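You operate a simulated robot arm through the tools that you are given. There is no shell and no other tool.

You are at the controls of a simulated robot arm. One attempt, no reset.

Task
Switch off and unplug the tape deck, then clean its head with the white swab.
Fine: plug in its REST; blue cleaner pad; swab back in its stand, door left open to dry. What is to be rubbed or washed off counts as gone when no trace of it is left.

The check looks at the end state, three seconds after you hand in, the way a careful person would. Anything else that was tipped, shoved, dropped, spilled or broken makes it a failure.

Robot
A 7-joint arm with a two-finger parallel gripper, fixed in place. Base frame: the origin is at the foot of the arm, x ahead of it, y to its left, z up. Readings come in cm, degrees, newtons and seconds.
Its first joint turns from -149.0 to 149.0 degrees. Payload 3.43 kg.
Tool frame: the origin (TCP) lies between the finger pads and is the grasp point; the fingertips stand 3 cm ahead of it; z points along the fingers, y is the line along which they close. The gripper opens to 9.4 cm. The fingers are 2.8 cm wide and 1 cm thick; the gripper's body (5 by 9.6 cm) begins 5.5 cm behind the TCP.
Orientation is that of the tool frame in the base frame, as a unit quaternion [w, x, y, z]. With the fingers straight down and closing along the base's y, the tool's x points along the base's -x, its y along +y and its z along -z.

Tools
- The arm moves only by the tool apply_moves. Its argument "increments" is a list of rows, each a list of 7 numbers: the shift along the tool's x, y, z in cm, then the turn, a rotation vector about the tool's x, y, z in degrees, then the finger opening in cm, from 0 to 9.4. In form: [[tx, ty, tz, rx, ry, rz, grip], ...]. A call has 1 to 20 rows; each row shifts and turns the commanded pose from where the row before left it, along the tool's axes as they then stand. Each row takes 0.2 s and may step no farther than 5 cm and 8.6 degrees from the row before; otherwise, or with a gripper value out of range, the whole call is refused. Where a pose cannot be reached the arm comes as near as it can. A force on the tool above 40 N (or 10 N above the force at the start of the call, whichever is more), or a blocked arm, ends the call early, and 0.2 s more pass. The fingers move at their own pace (about 4.5 cm/s each) and stop on an object; they squeeze with about 28 N. The grip force told is the motor's: it shows also when the fingers shut on nothing. Time passes only in rows, and 0.2 s behind the last, so rows that do not move let the fingers close. It gives the time, the measured TCP pose, the force on the tool (base axes), the opening and the grip force at its end, in the units of the frame above (readings bear some noise), with the torque about the TCP (base axes, N m) and any sound that the robot's microphone picked up, and new pictures: "views" is both (left out), scene, wrist or none.
- Cameras (640 x 400 px; columns grow to the right, rows downward): "scene" is fixed at [39.94, -49.98, 148.1]; the picture's right is [0.89, -0.46, 0.00], its down [-0.25, -0.47, -0.85] and it looks along [0.39, 0.75, -0.53] (base axes); focal length 281 px, centre (320, 200). "wrist" rides on the gripper at [7.6, 1.4, -10.3] in the tool frame; the picture's right is [-0.18, 0.98, 0.00], its down [-0.75, -0.14, -0.64] and it looks along [-0.63, -0.12, 0.77] (tool axes); focal length 243 px, centre (320, 200). There is no depth. A picture from a camera that has moved, and an enlarged one, comes with that camera's place and axes in the base frame and with its lens.
- zoom(camera, box): a new picture of the part [left, top, right, bottom] of that camera's present view, enlarged. It takes no simulated time.
- close_job(): hands the job in; it is judged then, once.

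Nothing tells you positions but the pictures and the camera data. Unless the task says otherwise, let go and move clear before handing in.

The tools are called as name(argument=value, ...) on one line, values as JSON. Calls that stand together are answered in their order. apply_moves: Moves the arm, as the interface text tells. Its arguments: {"type":"object","properties":{"increments":{"type":"array"},"views":{"type":"string","enum":["both","scene","wrist","none"]}},"required":["increments"]} The other tools are called the same way: zoom (camera, box) takes an enlarged picture of a part of a camera's view; close_job () hands the job in.

At the start:

```text
t: 0.0
eef_pos: [93.34, 32.66, 121.35]
orientation: [0.0, 0.0, 1.0, 0.0]
wrist_force: [0.4, 0.0, -0.7]
moment: [0.0, 0.02, 0.04]
grip_width: 9.38
finger_force: 0.1
```

scene: 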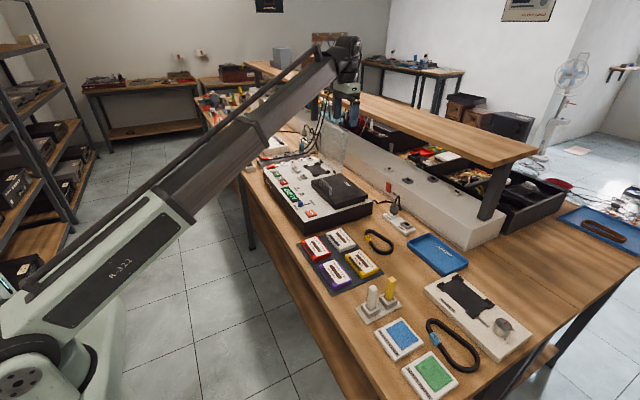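
wrist: 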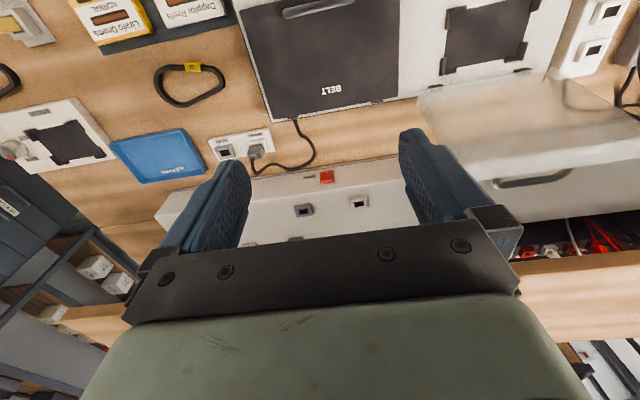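

I see a bench with a tape deck, cassettes, a swab stand with a white and a yellow swab, blue and green pads, and a plug in a socket block. I'll zoom in to read the details before moving.

zoom(camera="scene", box=[250, 140, 390, 240])

zoom(camera="scene", box=[340, 180, 480, 280])

zoom(camera="scene", box=[330, 260, 540, 400])

zoom(camera="wrist", box=[180, 80, 420, 240])

zoom(camera="scene", box=[280, 215, 400, 300])

```text
4.00 times, centred on (320, 190) of scene
camera zoom: at [39.94, -49.98, 148.1], right [0.89, -0.46, 0.0], down [-0.25, -0.47, -0.85], along [0.39, 0.75, -0.53], focal length 1124 px, centre (320, 240)
```

zoom: 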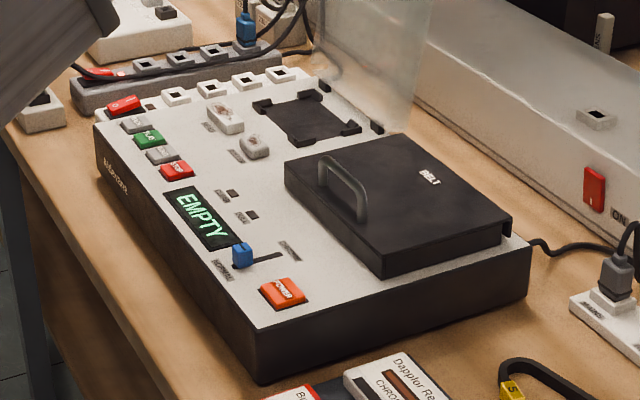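

```text
4.00 times, centred on (410, 230) of scene
camera zoom: at [39.94, -49.98, 148.1], right [0.89, -0.46, 0.0], down [-0.25, -0.47, -0.85], along [0.39, 0.75, -0.53], focal length 1124 px, centre (-40, 80)
```

zoom: 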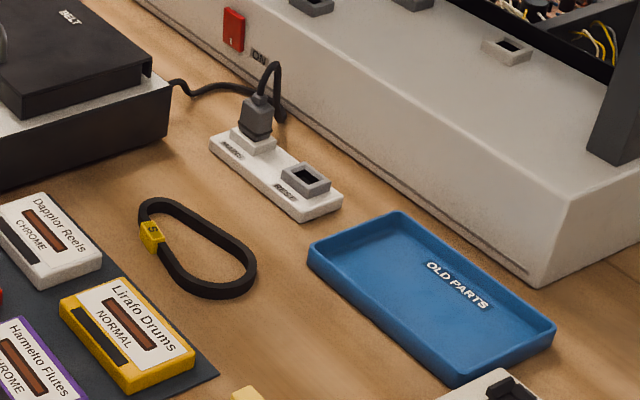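

```text
2.86 times, centred on (435, 330) of scene
camera zoom: at [39.94, -49.98, 148.1], right [0.89, -0.46, 0.0], down [-0.25, -0.47, -0.85], along [0.39, 0.75, -0.53], focal length 803 px, centre (-9, -171)
```

zoom: 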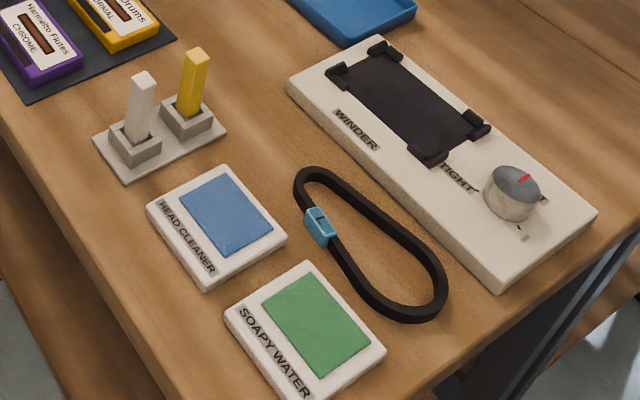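

```text
2.50 times, centred on (300, 160) of wrist
camera zoom: at [85.66, 34.2, 131.66], right [0.18, 0.98, 0.0], down [0.75, -0.14, 0.64], along [0.63, -0.12, -0.77], focal length 606 px, centre (370, 300)
```

zoom: 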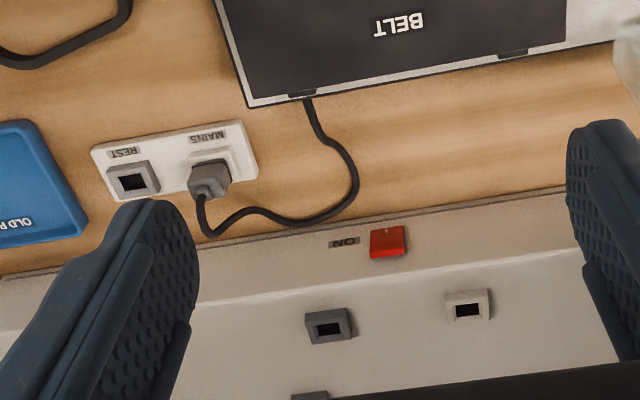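

```text
4.71 times, centred on (340, 258) of scene
camera zoom: at [39.94, -49.98, 148.1], right [0.89, -0.46, 0.0], down [-0.25, -0.47, -0.85], along [0.39, 0.75, -0.53], focal length 1322 px, centre (226, -71)
```

zoom: 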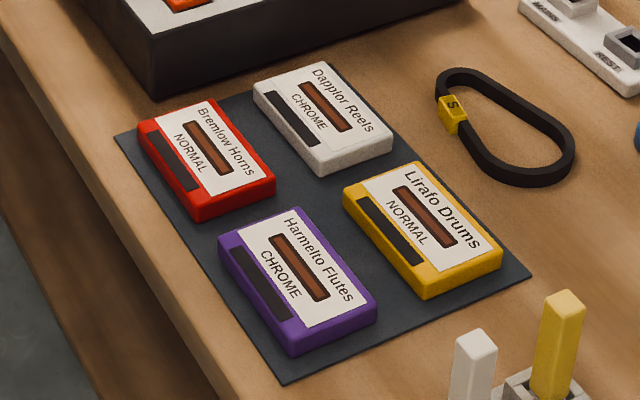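

The bench runs along y in front of the arm, its top at z≈82. The tape deck is around y≈25–60, and the mains strip is around x≈107, with REST at y≈9 and MAINS at y≈16. I'll pull the hand back towards the base to view the deck from above.

apply_moves(increments=[[4, -1, 0, 0, 0, 0, 9.4], [4, 0, 0, 0, 0, 0, 9.4], [4, 0, 0, 0, 0, 0, 9.4], [4, 0, 0, 0, 0, 0, 9.4], [4, 0, 0, 0, 0, 0, 9.4], [4, 0, 0, 0, 0, 0, 9.4]])

```text
t: 1.4
eef_pos: [71.32, 32.71, 116.36]
orientation: [0.01, 0.0, 1.0, 0.005]
wrist_force: [-0.2, 0.0, -0.3]
moment: [0.0, -0.01, 0.01]
grip_width: 9.4
finger_force: 0.0
out of reach, approached as far as the arm can: row 3, 4, 5, 6
camera wrist: at [63.52, 34.19, 126.54], right [0.18, 0.98, 0.01], down [0.74, -0.15, 0.65], along [0.64, -0.11, -0.76], focal length 243 px, centre (320, 200)
```

scene: 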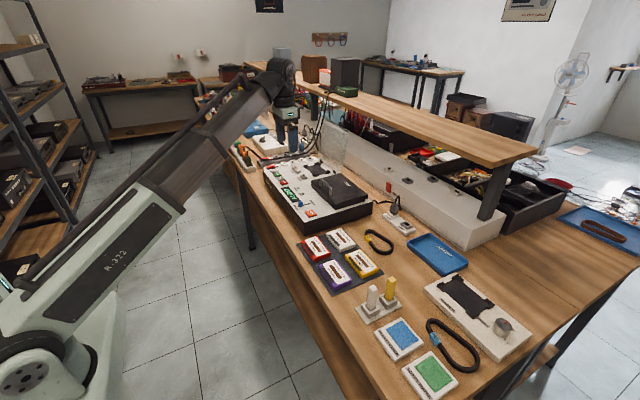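
wrist: 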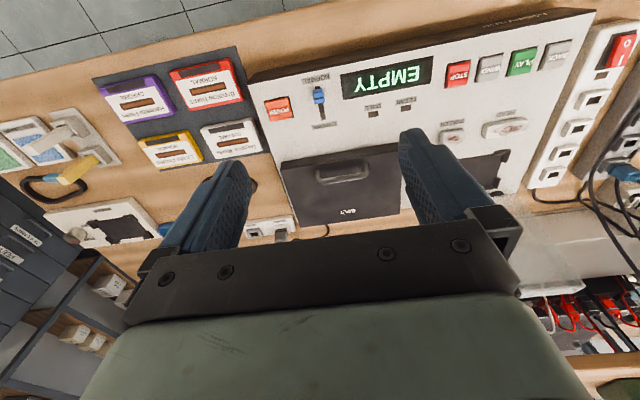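

The deck's front panel now shows: POWER button, slider, display, STOP/PLAY keys, two small fittings with rusty-looking marks, the tape well and the open clear door. I'll zoom in on those parts.

zoom(camera="wrist", box=[240, 20, 440, 145])

zoom(camera="wrist", box=[420, 20, 640, 200])

zoom(camera="scene", box=[280, 145, 340, 185])

zoom(camera="scene", box=[290, 185, 340, 220])

```text
3.20 times, centred on (340, 82) of wrist
camera zoom: at [63.52, 34.19, 126.54], right [0.18, 0.98, 0.01], down [0.74, -0.15, 0.65], along [0.64, -0.11, -0.76], focal length 776 px, centre (256, 576)
```

zoom: 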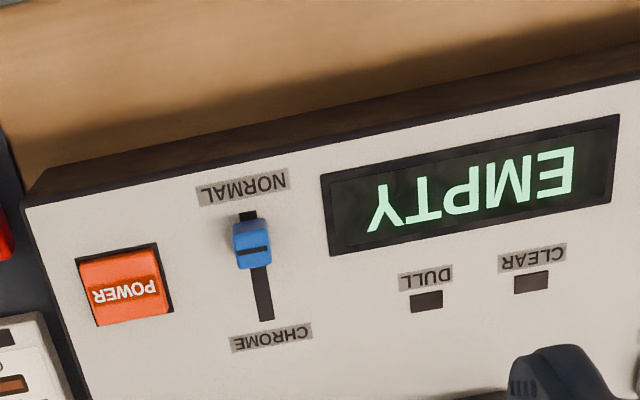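

```text
2.22 times, centred on (530, 110) of wrist
camera zoom: at [63.52, 34.19, 126.54], right [0.18, 0.98, 0.01], down [0.74, -0.15, 0.65], along [0.64, -0.11, -0.76], focal length 539 px, centre (-147, 400)
```

zoom: 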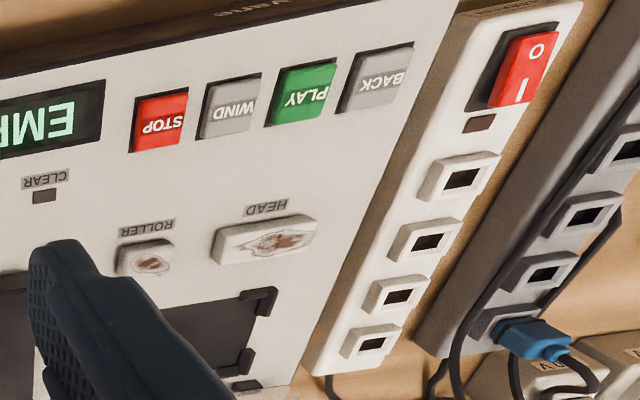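

```text
10.00 times, centred on (310, 165) of scene
camera zoom: at [39.94, -49.98, 148.1], right [0.89, -0.46, 0.0], down [-0.25, -0.47, -0.85], along [0.39, 0.75, -0.53], focal length 2809 px, centre (420, 550)
```

zoom: 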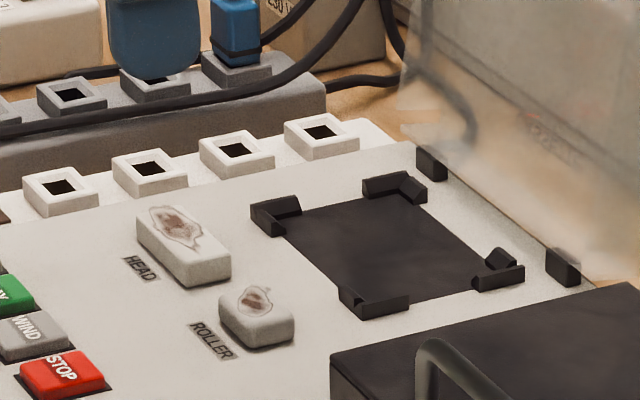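

```text
11.43 times, centred on (315, 202) of scene
camera zoom: at [39.94, -49.98, 148.1], right [0.89, -0.46, 0.0], down [-0.25, -0.47, -0.85], along [0.39, 0.75, -0.53], focal length 3210 px, centre (377, 171)
```

zoom: 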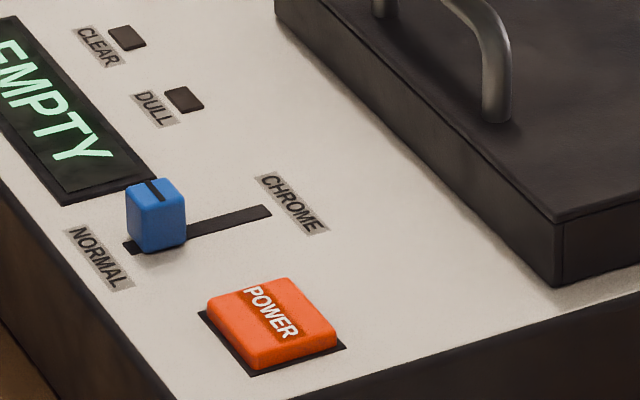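

HEAD and ROLLER both carry residue; only HEAD is mine to clean. I put HEAD near (85, 61, 90.7) and POWER near (75.7, 26.1, 90). Next I'll look at the swab stand and the pads in the wrist view.

zoom(camera="wrist", box=[0, 80, 160, 240])

zoom(camera="scene", box=[350, 265, 450, 330])

```text
2.50 times, centred on (80, 160) of wrist
camera zoom: at [63.52, 34.19, 126.54], right [0.18, 0.98, 0.01], down [0.74, -0.15, 0.65], along [0.64, -0.11, -0.76], focal length 606 px, centre (920, 300)
```

zoom: 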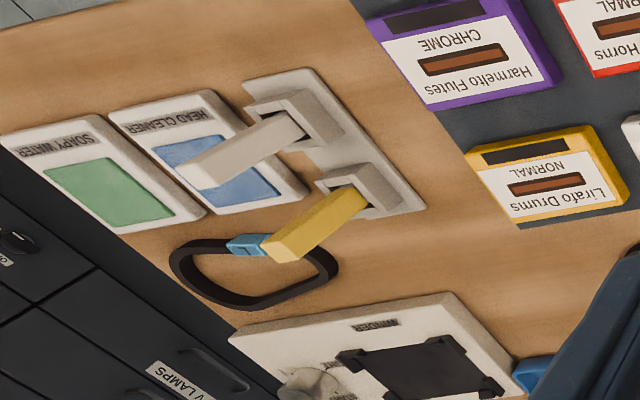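

```text
6.15 times, centred on (400, 298) of scene
camera zoom: at [39.94, -49.98, 148.1], right [0.89, -0.46, 0.0], down [-0.25, -0.47, -0.85], along [0.39, 0.75, -0.53], focal length 1729 px, centre (-172, -400)
```

zoom: 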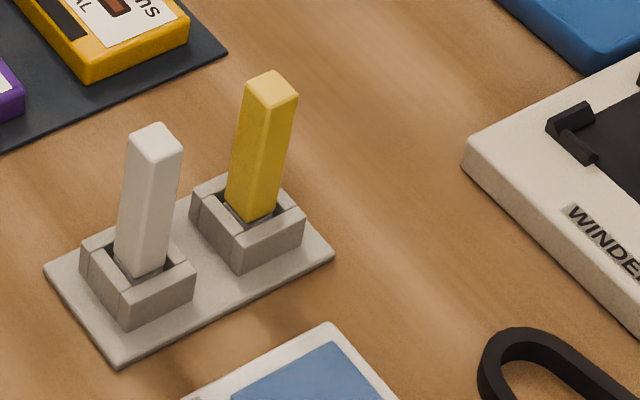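

The white swab stands at about (74, -13.4), its top at z≈92, with the yellow one about 6 cm farther out. I'll close the fingers, drop to a height well within reach, and recheck the pose before pressing POWER.

apply_moves(increments=[[-1, -1, 4, 0, 0, 0, 0], [-1, -1, 4, 0, 0, 0, 0], [-1, -1, 4, 0, 0, 0, 0], [-1, -1, 3, 0, 0, 0, 0], [-1, -1, 2, 0, 0, 0, 0], [0, 0, 0, 0, 0, 0, 0]])

```text
t: 2.8
eef_pos: [76.57, 27.66, 99.11]
orientation: [0.0, 0.0, 1.0, 0.0]
wrist_force: [0.2, 0.4, 0.2]
moment: [-0.01, -0.02, 0.02]
grip_width: 0.0
finger_force: 25.8
camera wrist: at [69.04, 29.12, 109.57], right [0.18, 0.98, 0.0], down [0.75, -0.14, 0.64], along [0.63, -0.12, -0.77], focal length 243 px, centre (320, 200)
```

scene: 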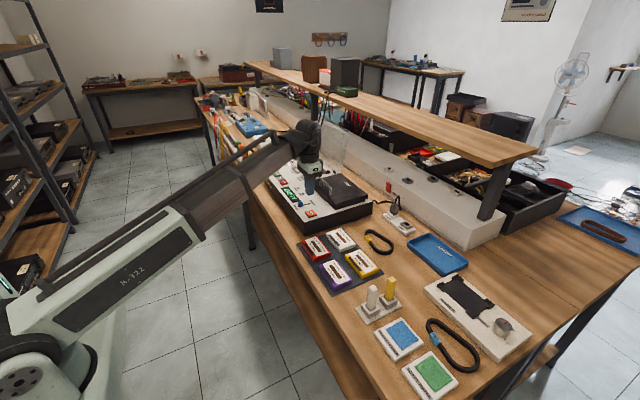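
wrist: 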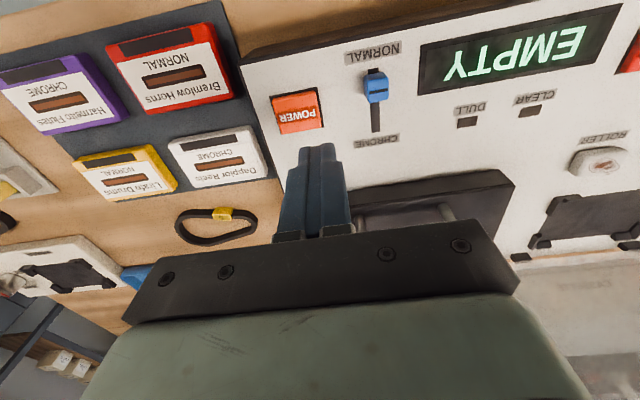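

POWER comes out at (75.6, 26.0). I'll centre over it, go down in small steps and watch the force.

apply_moves(increments=[[0.95, -1.65, 0, 0, 0, 0, 0], [0, 0, 2.5, 0, 0, 0, 0], [0, 0, 2, 0, 0, 0, 0], [0, 0, 0, 0, 0, 0, 0]])

zoom(camera="wrist", box=[220, 0, 480, 240])

zoom(camera="scene", box=[280, 180, 340, 220])

```text
t: 3.8
eef_pos: [75.73, 25.72, 94.87]
orientation: [-0.001, -0.001, 1.0, 0.0]
wrist_force: [0.7, -0.3, 0.5]
moment: [-0.05, 0.03, -0.03]
grip_width: 0.0
finger_force: 28.2
camera wrist: at [68.08, 27.37, 105.19], right [0.18, 0.98, 0.0], down [0.75, -0.14, 0.64], along [0.63, -0.12, -0.77], focal length 243 px, centre (320, 200)
```

scene: 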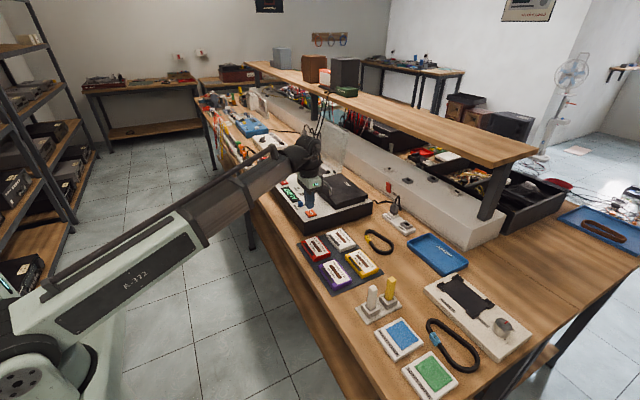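
wrist: 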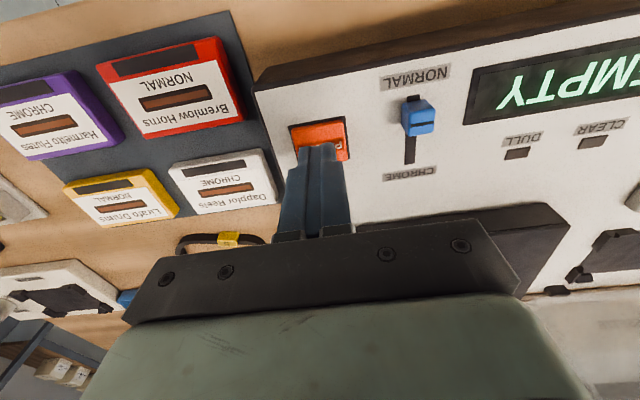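

```text
1.67 times, centred on (350, 120) of wrist
camera zoom: at [68.08, 27.37, 105.19], right [0.18, 0.98, 0.0], down [0.75, -0.14, 0.64], along [0.63, -0.12, -0.77], focal length 404 px, centre (270, 333)
```

zoom: 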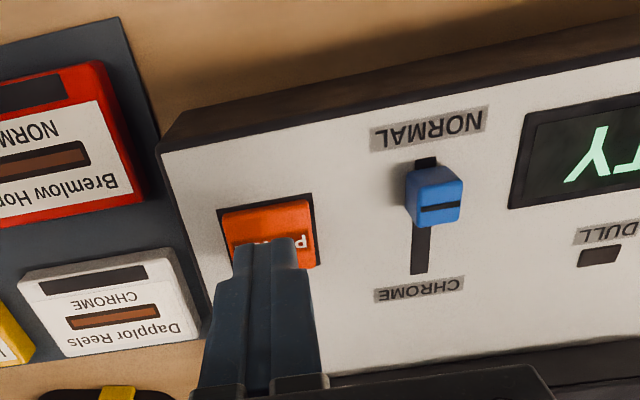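

```text
10.00 times, centred on (310, 200) of scene
camera zoom: at [39.94, -49.98, 148.1], right [0.89, -0.46, 0.0], down [-0.25, -0.47, -0.85], along [0.39, 0.75, -0.53], focal length 2809 px, centre (420, 200)
```

zoom: 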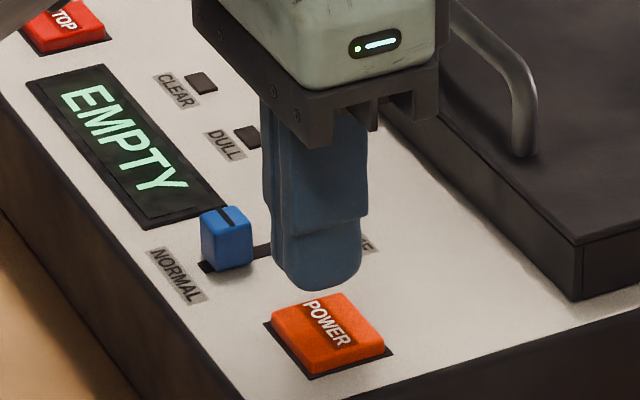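

The fingertips hang just above the POWER button, well clear of the slider. I'll press slowly.

apply_moves(increments=[[0, 0, 0.6, 0, 0, 0, 0], [0, 0, 0.4, 0, 0, 0, 0], [0, 0, 0.3, 0, 0, 0, 0], [0, 0, 0.3, 0, 0, 0, 0], [0, 0, 0.2, 0, 0, 0, 0]], views="none")

zoom(camera="scene", box=[280, 180, 340, 220])

```text
t: 5.0
eef_pos: [75.63, 26.05, 92.95]
orientation: [0.0, -0.001, 1.0, -0.001]
wrist_force: [0.1, -0.2, -0.3]
moment: [-0.05, 0.03, -0.02]
grip_width: 0.03
finger_force: 28.2
```

```text
10.00 times, centred on (310, 200) of scene
camera zoom: at [39.94, -49.98, 148.1], right [0.89, -0.46, 0.0], down [-0.25, -0.47, -0.85], along [0.39, 0.75, -0.53], focal length 2809 px, centre (420, 200)
```

zoom: 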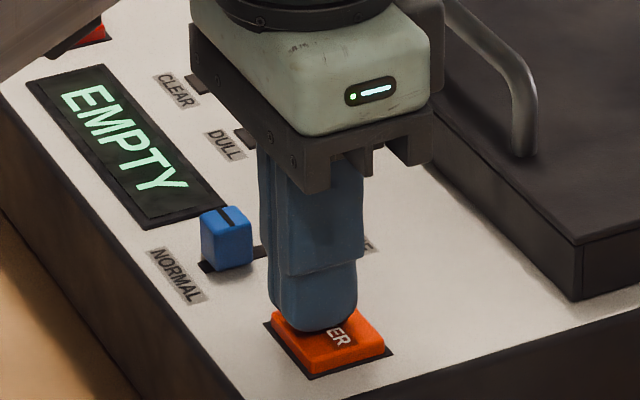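

apply_moves(increments=[[0, -0.3, 0, 0, 0, 0, 0], [0, 0, 0.2, 0, 0, 0, 0], [0, 0, 0.2, 0, 0, 0, 0], [0, 0, 0.2, 0, 0, 0, 0]], views="none")

zoom(camera="scene", box=[280, 180, 340, 220])

```text
t: 6.0
eef_pos: [75.57, 25.72, 92.35]
orientation: [0.0, 0.0, 1.0, 0.0]
wrist_force: [0.0, 0.7, 2.4]
moment: [0.02, 0.02, 0.02]
grip_width: 0.0
finger_force: 28.0
heard: click
```

```text
10.00 times, centred on (310, 200) of scene
camera zoom: at [39.94, -49.98, 148.1], right [0.89, -0.46, 0.0], down [-0.25, -0.47, -0.85], along [0.39, 0.75, -0.53], focal length 2809 px, centre (420, 200)
```

zoom: 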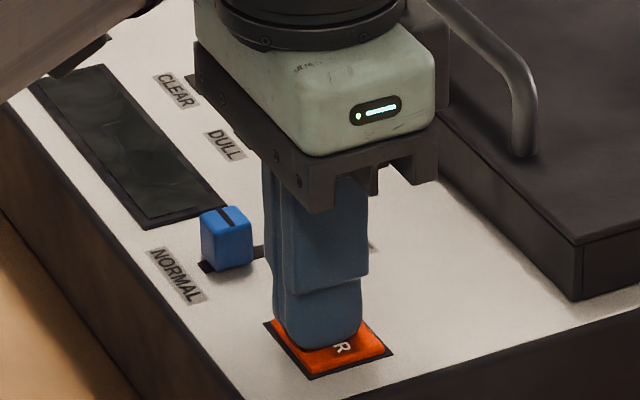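

POWER clicked and the display went dark, so the deck is off. Now I'll lift away and go to look at the mains strip.

apply_moves(increments=[[0, 0, -1, 0, 0, 0, 0], [0, 0, -4, 0, 0, 0, 0], [0, 0, -4, 0, 0, 0, 0], [0, 0, -4, 0, 0, 0, 5], [-4, -3, 0, 0, 0, 0, 5], [-4, -3, 0, 0, 0, 0, 5], [-4, -3, 0, 0, 0, 0, 5], [0, 0, 0, 0, 0, 0, 5]])

zoom(camera="wrist", box=[240, 60, 480, 210])

zoom(camera="scene", box=[290, 185, 340, 220])

```text
t: 7.8
eef_pos: [87.5, 16.63, 105.19]
orientation: [0.0, 0.0, 1.0, 0.0]
wrist_force: [0.3, -0.2, -0.3]
moment: [0.0, -0.01, -0.02]
grip_width: 5.0
finger_force: 0.1
camera wrist: at [79.96, 18.17, 115.73], right [0.18, 0.98, 0.0], down [0.75, -0.14, 0.64], along [0.63, -0.12, -0.77], focal length 243 px, centre (320, 200)
```

scene: 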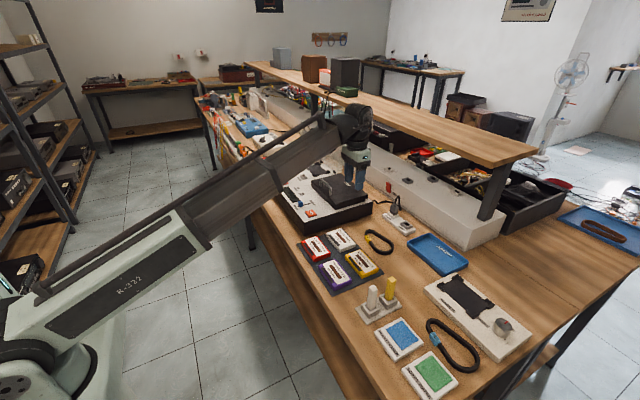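
wrist: 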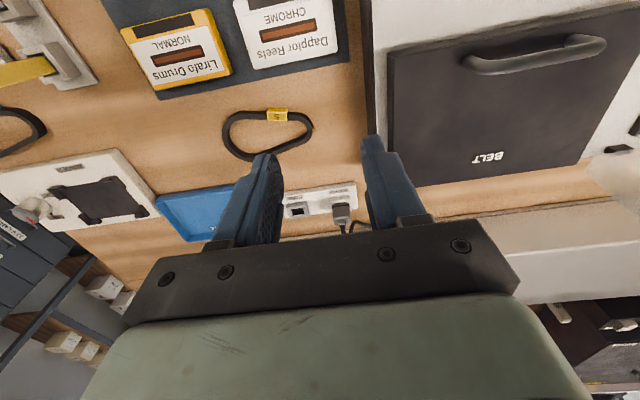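

```text
2.67 times, centred on (360, 135) of wrist
camera zoom: at [79.96, 18.17, 115.73], right [0.18, 0.98, 0.0], down [0.75, -0.14, 0.64], along [0.63, -0.12, -0.77], focal length 647 px, centre (213, 373)
```

zoom: 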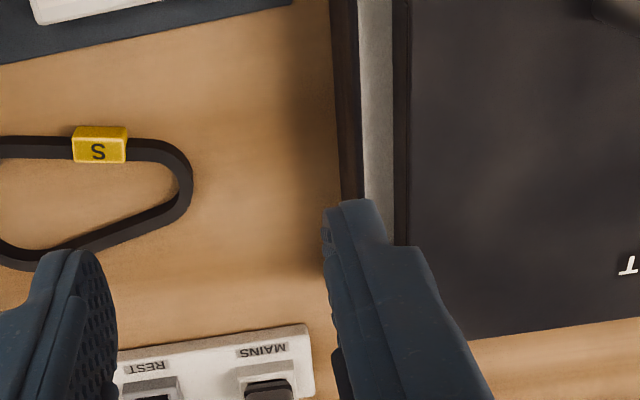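

```text
11.43 times, centred on (315, 202) of scene
camera zoom: at [39.94, -49.98, 148.1], right [0.89, -0.46, 0.0], down [-0.25, -0.47, -0.85], along [0.39, 0.75, -0.53], focal length 3210 px, centre (377, 171)
```

zoom: 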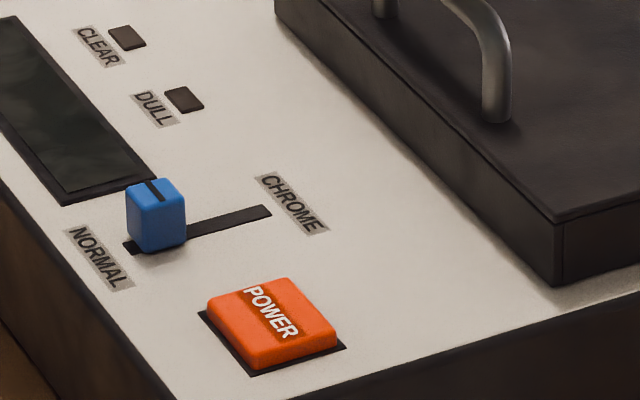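

The deck is off with the slider undisturbed. The plug is near (106.5, 16.6) and REST near (106.8, 9.2). I'll tilt the hand outward 30° and move closer for a better look.

apply_moves(increments=[[0, 0, 0, 0, -7.5, 0, 5], [0, 0, 0, 0, -7.5, 0, 5], [0, 0, 0, 0, -7.5, 0, 5], [0, 0, 0, 0, -7.5, 0, 5], [-2.5, 0, 2.3, 0, 0, 0, 5], [-2.5, 0, 2.3, 0, 0, 0, 5], [-2.5, 0, 2.3, 0, 0, 0, 5], [0, 0, 0, 0, 0, 0, 5]])

zoom(camera="wrist", box=[220, 60, 420, 220])

zoom(camera="scene", box=[350, 165, 430, 245])

```text
t: 9.6
eef_pos: [97.58, 17.08, 103.0]
orientation: [0.258, 0.0, 0.966, -0.001]
wrist_force: [0.3, 0.3, -0.2]
moment: [0.01, -0.03, 0.0]
grip_width: 4.98
finger_force: 0.0
camera wrist: at [85.94, 18.58, 108.19], right [0.16, 0.98, 0.09], down [0.33, -0.14, 0.93], along [0.93, -0.12, -0.35], focal length 243 px, centre (320, 200)
```

scene: 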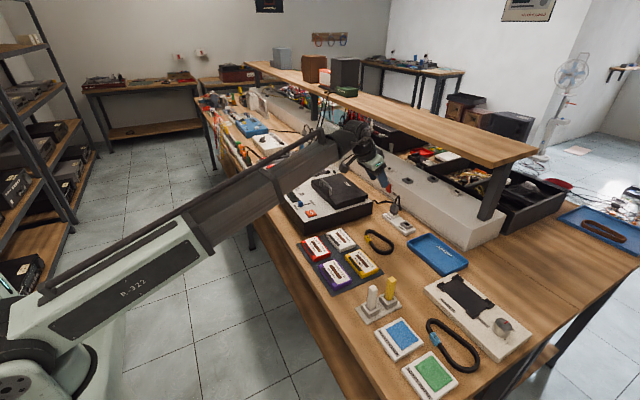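
wrist: 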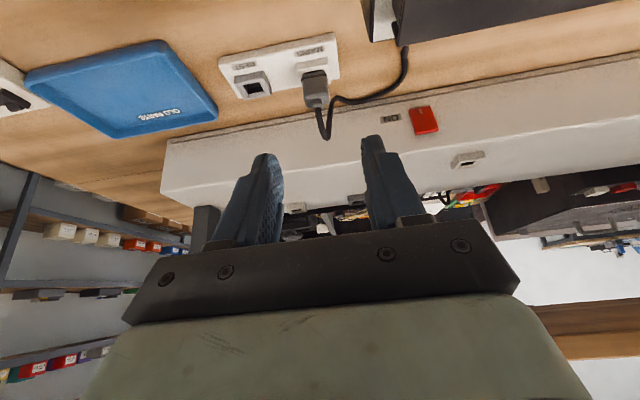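

```text
2.50 times, centred on (320, 140) of wrist
camera zoom: at [85.94, 18.58, 108.19], right [0.16, 0.98, 0.09], down [0.33, -0.14, 0.93], along [0.93, -0.12, -0.35], focal length 606 px, centre (320, 350)
```

zoom: 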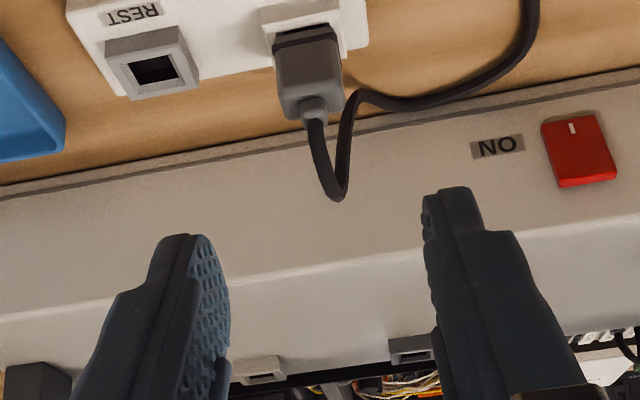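

```text
5.00 times, centred on (390, 205) of scene
camera zoom: at [39.94, -49.98, 148.1], right [0.89, -0.46, 0.0], down [-0.25, -0.47, -0.85], along [0.39, 0.75, -0.53], focal length 1405 px, centre (-30, 175)
```

zoom: 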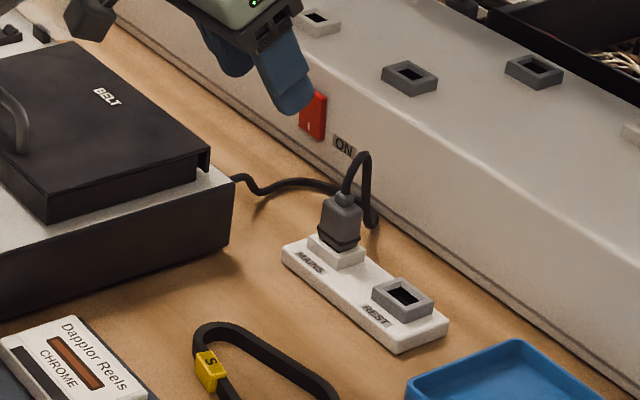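

The tilted pose reaches well. I put the plug body at about (106.4, 16.5), z 85.5–88.5, and REST at (106.9, 9.4, 85.3), about 7.5 cm away in -y. I'll move to a pre-grasp along the tilted approach line.

apply_moves(increments=[[-0.3, -0.25, 3, 0, 0, 0, 4.6], [-0.2, -0.25, 3, 0, 0, 0, 4.6], [0, 0, 2.5, 0, 0, 0, 4.6], [0, 0, 0, 0, 0, 0, 4.6]])

zoom(camera="wrist", box=[220, 80, 420, 240])

zoom(camera="scene", box=[350, 165, 430, 245])

```text
t: 10.6
eef_pos: [102.24, 16.11, 95.96]
orientation: [0.259, -0.001, 0.966, 0.001]
wrist_force: [-0.3, 0.5, 0.1]
moment: [0.02, 0.0, 0.01]
grip_width: 4.59
finger_force: 0.0
camera wrist: at [90.51, 17.78, 101.11], right [0.16, 0.98, 0.09], down [0.33, -0.14, 0.93], along [0.93, -0.12, -0.35], focal length 243 px, centre (320, 200)
```

scene: 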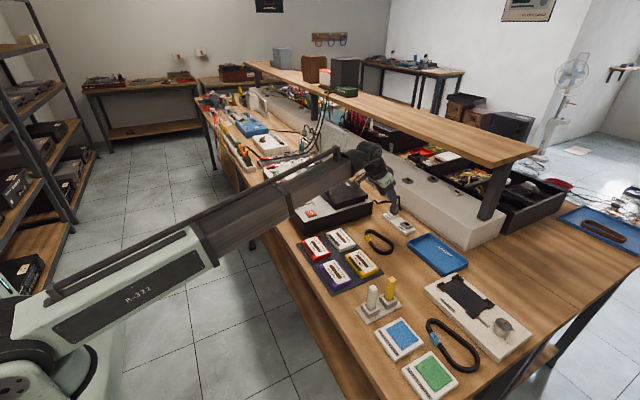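
wrist: 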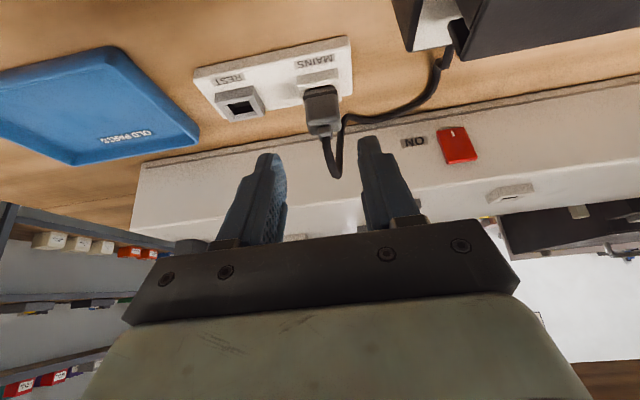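

```text
2.50 times, centred on (320, 160) of wrist
camera zoom: at [90.51, 17.78, 101.11], right [0.16, 0.98, 0.09], down [0.33, -0.14, 0.93], along [0.93, -0.12, -0.35], focal length 606 px, centre (320, 300)
```

zoom: 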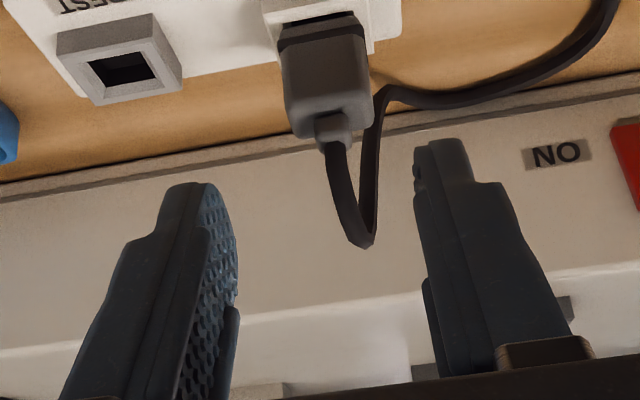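

```text
5.00 times, centred on (390, 205) of scene
camera zoom: at [39.94, -49.98, 148.1], right [0.89, -0.46, 0.0], down [-0.25, -0.47, -0.85], along [0.39, 0.75, -0.53], focal length 1405 px, centre (-30, 175)
```

zoom: 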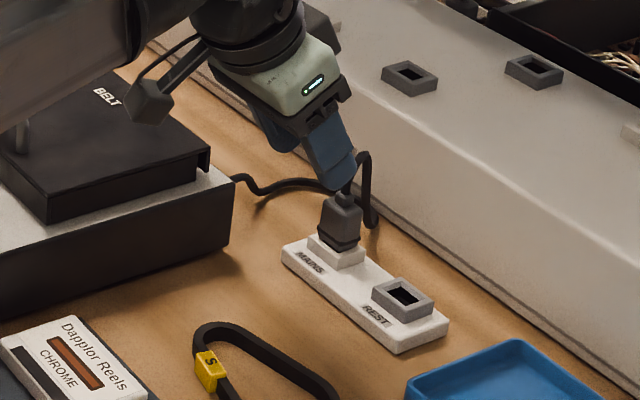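

The plug is centred between the fingers to within 0.2 cm. I'll advance so the pads straddle the plug body just above the socket rim.

apply_moves(increments=[[0.3, 0.2, 2.5, 0, 0, 0, 4.6], [0.3, 0, 2.5, 0, 0, 0, 4.6], [0.2, 0, 1.5, 0, 0, 0, 4.6], [0, 0, 1.0, 0, 0, 0, 4.6], [0, 0, 0, 0, 0, 0, 4.6]])

zoom(camera="wrist", box=[220, 80, 420, 240])

zoom(camera="scene", box=[360, 175, 430, 235])

```text
t: 11.8
eef_pos: [105.15, 16.5, 89.07]
orientation: [0.259, 0.0, 0.966, 0.0]
wrist_force: [1.0, -0.3, 0.3]
moment: [0.0, 0.0, 0.03]
grip_width: 4.6
finger_force: 0.1
camera wrist: at [93.61, 18.02, 94.18], right [0.16, 0.98, 0.09], down [0.33, -0.14, 0.93], along [0.93, -0.12, -0.35], focal length 243 px, centre (320, 200)
```

scene: 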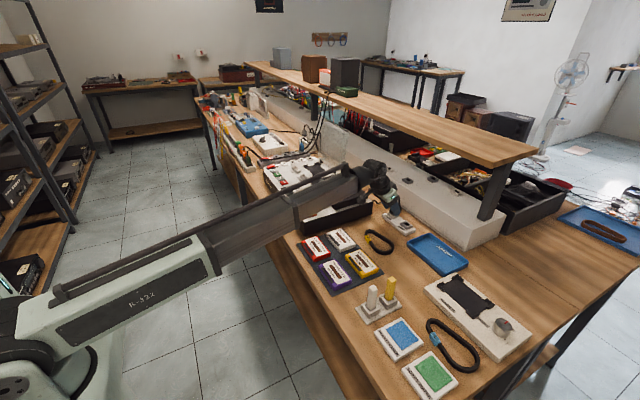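
wrist: 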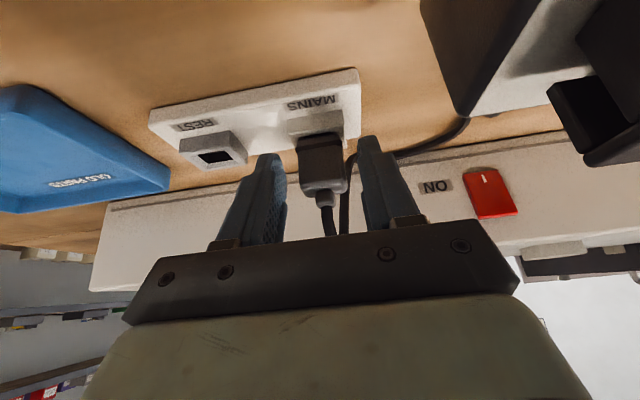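

```text
2.50 times, centred on (320, 160) of wrist
camera zoom: at [93.61, 18.02, 94.18], right [0.16, 0.98, 0.09], down [0.33, -0.14, 0.93], along [0.93, -0.12, -0.35], focal length 606 px, centre (320, 300)
```

zoom: 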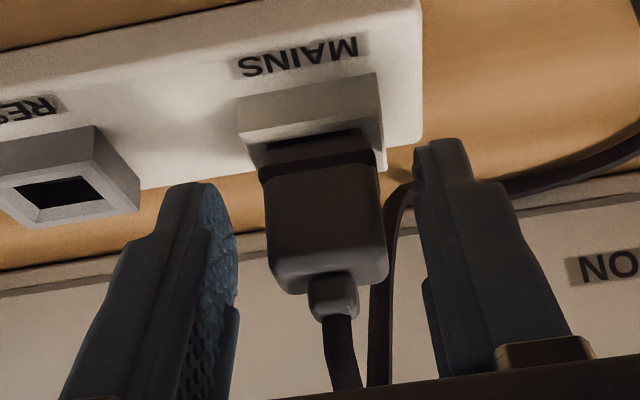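

```text
6.67 times, centred on (395, 205) of scene
camera zoom: at [39.94, -49.98, 148.1], right [0.89, -0.46, 0.0], down [-0.25, -0.47, -0.85], along [0.39, 0.75, -0.53], focal length 1873 px, centre (-180, 167)
```

zoom: 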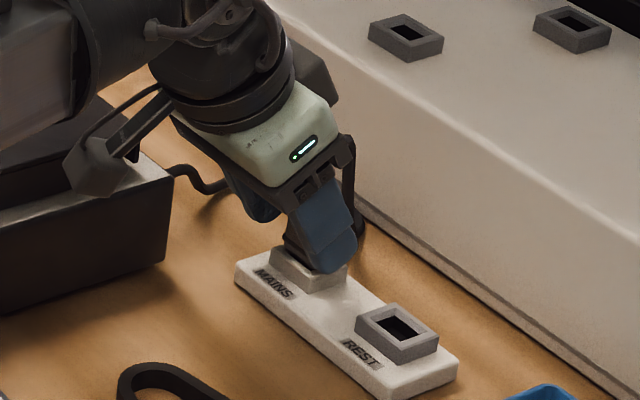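

The pads straddle the plug body above the rim, so I'll close on it.

apply_moves(increments=[[0, 0, 0, 0, 0, 0, 2], [0, 0, 0, 0, 0, 0, 0], [0, 0, 0, 0, 0, 0, 0], [0, 0, 0, 0, 0, 0, 0]], views="wrist")

```text
t: 12.8
eef_pos: [105.26, 16.52, 89.04]
orientation: [0.259, 0.0, 0.966, 0.0]
wrist_force: [-0.1, 0.8, 0.1]
moment: [0.02, 0.0, 0.0]
grip_width: 2.8
finger_force: 28.0
camera wrist: at [93.6, 18.03, 94.18], right [0.16, 0.98, 0.09], down [0.33, -0.14, 0.93], along [0.93, -0.12, -0.35], focal length 243 px, centre (320, 200)
```

wrist: 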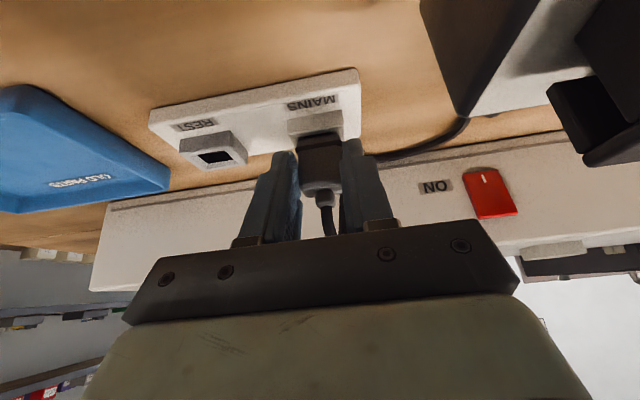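

The plug is held, 2.8 cm wide. I'll pull it straight up in small steps.

apply_moves(increments=[[-0.25, 0, -0.433, 0, 0, 0, 0], [-0.25, 0, -0.433, 0, 0, 0, 0], [-0.25, 0, -0.433, 0, 0, 0, 0], [-0.25, 0, -0.433, 0, 0, 0, 0], [-0.5, 0, -0.866, 0, 0, 0, 0], [-0.5, 0, -0.866, 0, 0, 0, 0], [0, 0, 0, 0, 0, 0, 0]])

zoom(camera="wrist", box=[180, 60, 420, 240])

zoom(camera="scene", box=[360, 175, 430, 235])

```text
t: 14.4
eef_pos: [105.21, 16.63, 93.04]
orientation: [0.259, 0.0, 0.966, 0.0]
wrist_force: [0.1, -0.9, -0.6]
moment: [0.03, 0.0, 0.01]
grip_width: 2.8
finger_force: 28.0
camera wrist: at [93.58, 18.16, 98.23], right [0.16, 0.98, 0.09], down [0.33, -0.14, 0.93], along [0.93, -0.12, -0.35], focal length 243 px, centre (320, 200)
```

scene: 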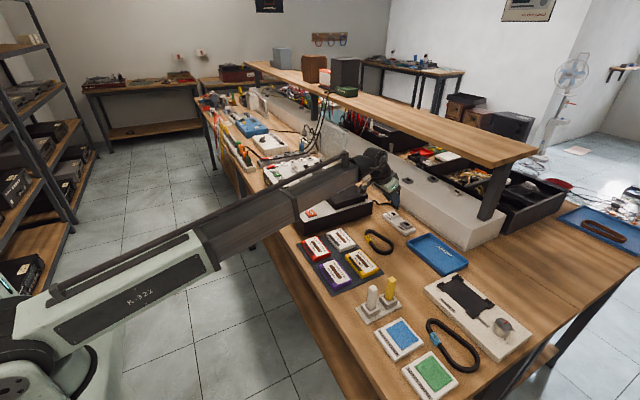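
wrist: 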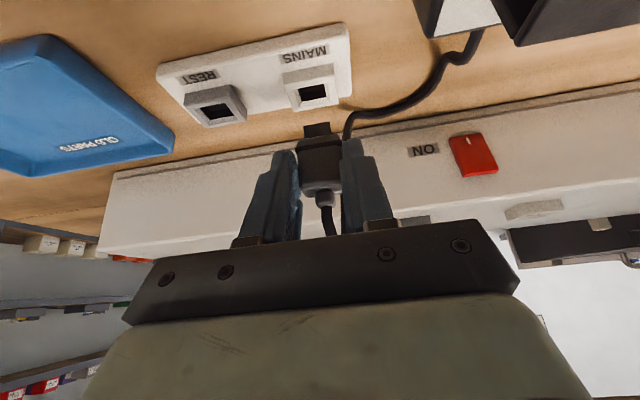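

```text
2.22 times, centred on (300, 150) of wrist
camera zoom: at [93.58, 18.16, 98.23], right [0.16, 0.98, 0.09], down [0.33, -0.14, 0.93], along [0.93, -0.12, -0.35], focal length 539 px, centre (364, 311)
```

zoom: 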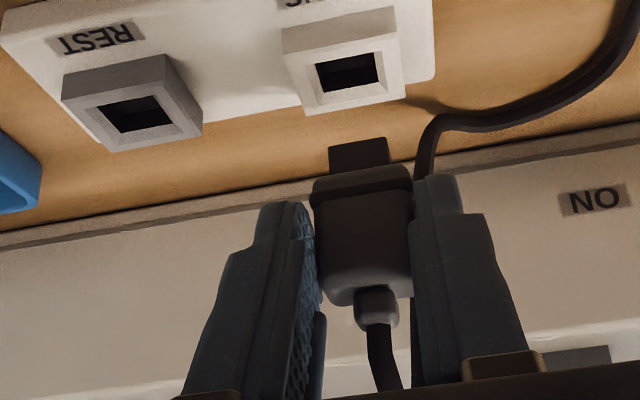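

```text
6.67 times, centred on (395, 205) of scene
camera zoom: at [39.94, -49.98, 148.1], right [0.89, -0.46, 0.0], down [-0.25, -0.47, -0.85], along [0.39, 0.75, -0.53], focal length 1873 px, centre (-180, 167)
```

zoom: 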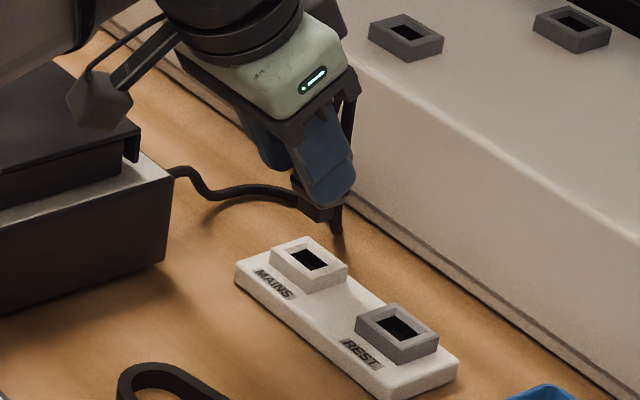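

The plug is free. I'll shift it about 7.1 cm in -y, then compare where the REST hole lands against where the MAINS hole appeared at this same height (pixel 312, 92).

apply_moves(increments=[[0, -2.4, 0, 0, 0, 0, 0], [0, -2.4, 0, 0, 0, 0, 0], [0, -2.3, 0, 0, 0, 0, 0], [0, 0, 0, 0, 0, 0, 0]])

zoom(camera="wrist", box=[180, 60, 420, 240])

zoom(camera="scene", box=[360, 175, 430, 235])

```text
t: 15.4
eef_pos: [105.13, 9.46, 92.88]
orientation: [0.258, 0.0, 0.966, 0.0]
wrist_force: [0.2, 0.9, -0.5]
moment: [0.02, 0.05, 0.01]
grip_width: 2.79
finger_force: 28.1
camera wrist: at [93.47, 10.99, 98.12], right [0.16, 0.98, 0.09], down [0.33, -0.14, 0.93], along [0.93, -0.12, -0.35], focal length 243 px, centre (320, 200)
```

scene: 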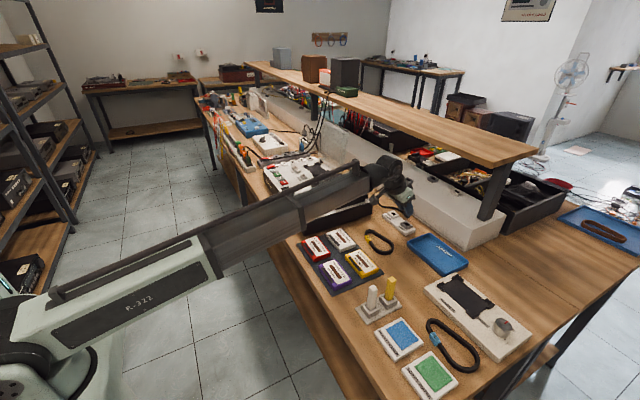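
wrist: 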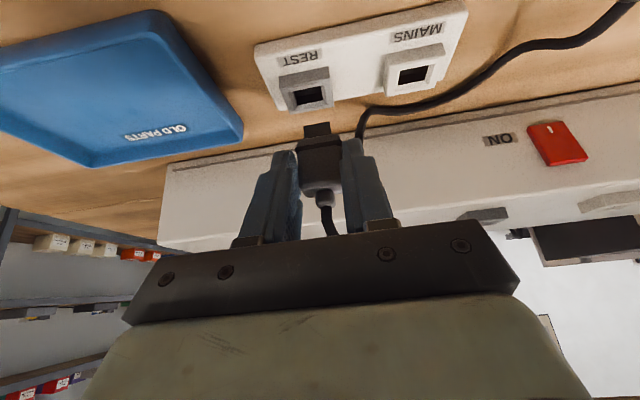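

```text
2.22 times, centred on (300, 150) of wrist
camera zoom: at [93.47, 10.99, 98.12], right [0.16, 0.98, 0.09], down [0.33, -0.14, 0.93], along [0.93, -0.12, -0.35], focal length 539 px, centre (364, 311)
```

zoom: 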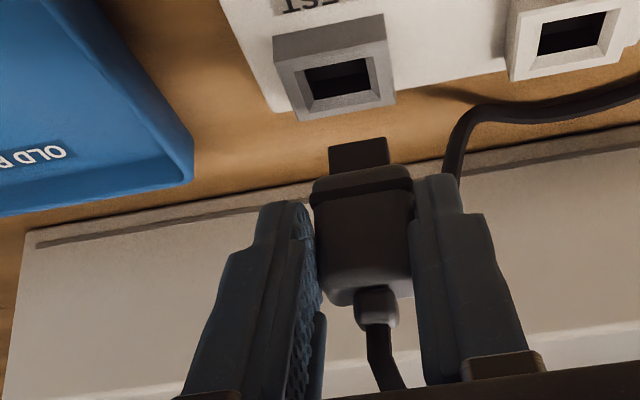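

```text
6.67 times, centred on (395, 205) of scene
camera zoom: at [39.94, -49.98, 148.1], right [0.89, -0.46, 0.0], down [-0.25, -0.47, -0.85], along [0.39, 0.75, -0.53], focal length 1873 px, centre (-180, 167)
```

zoom: 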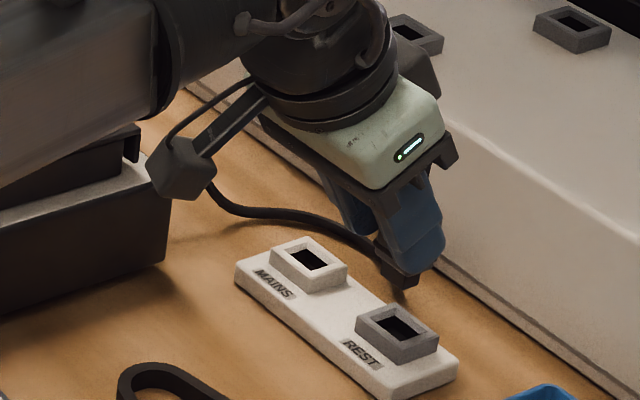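

REST needs about 0.3 cm more in -y to match the MAINS alignment. I'll adjust, lower most of the way and check.

apply_moves(increments=[[-0.05, -0.3, 0.03, 0, 0, 0, 0], [0.5, 0, 0.866, 0, 0, 0, 0], [0.5, 0, 0.866, 0, 0, 0, 0], [0, 0, 0, 0, 0, 0, 0]])

zoom(camera="wrist", box=[180, 60, 420, 240])

zoom(camera="scene", box=[380, 190, 430, 230])

```text
t: 16.4
eef_pos: [105.3, 9.06, 91.08]
orientation: [0.258, 0.0, 0.966, -0.001]
wrist_force: [-0.5, -0.8, -0.3]
moment: [0.0, 0.01, -0.01]
grip_width: 2.77
finger_force: 28.0
camera wrist: at [93.63, 10.56, 96.28], right [0.16, 0.98, 0.09], down [0.33, -0.14, 0.93], along [0.93, -0.12, -0.35], focal length 243 px, centre (320, 200)
```

scene: 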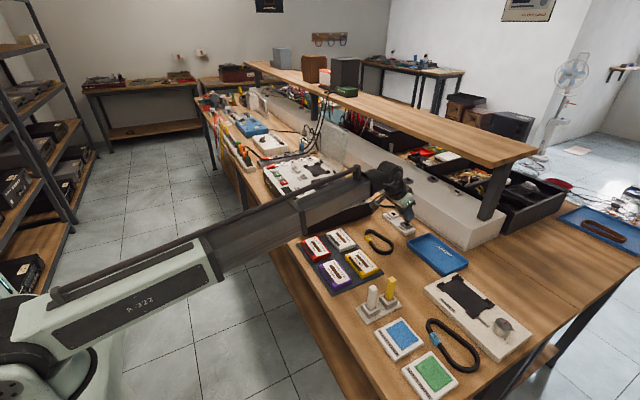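
wrist: 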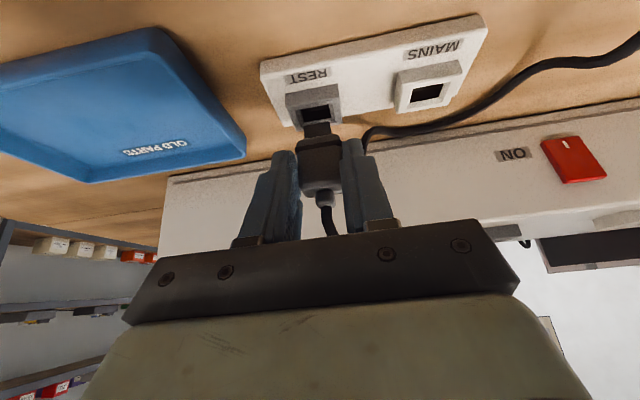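

```text
2.22 times, centred on (300, 150) of wrist
camera zoom: at [93.63, 10.56, 96.28], right [0.16, 0.98, 0.09], down [0.33, -0.14, 0.93], along [0.93, -0.12, -0.35], focal length 539 px, centre (364, 311)
```

zoom: 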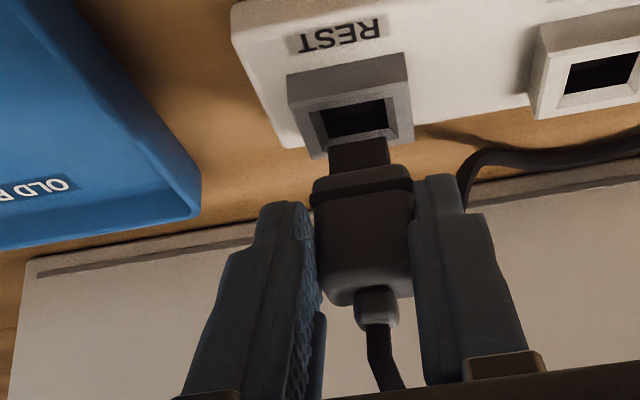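

```text
10.00 times, centred on (405, 210) of scene
camera zoom: at [39.94, -49.98, 148.1], right [0.89, -0.46, 0.0], down [-0.25, -0.47, -0.85], along [0.39, 0.75, -0.53], focal length 2809 px, centre (-530, 100)
```

zoom: 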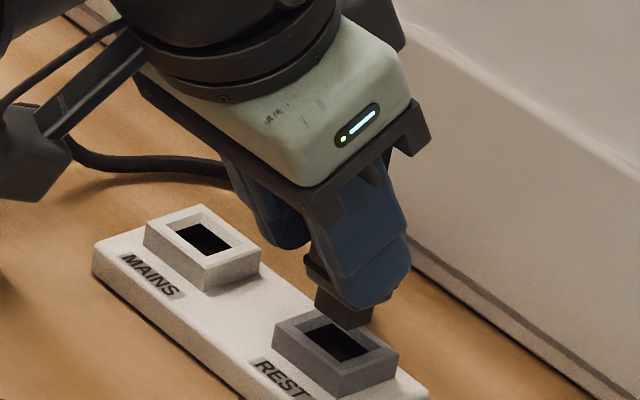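

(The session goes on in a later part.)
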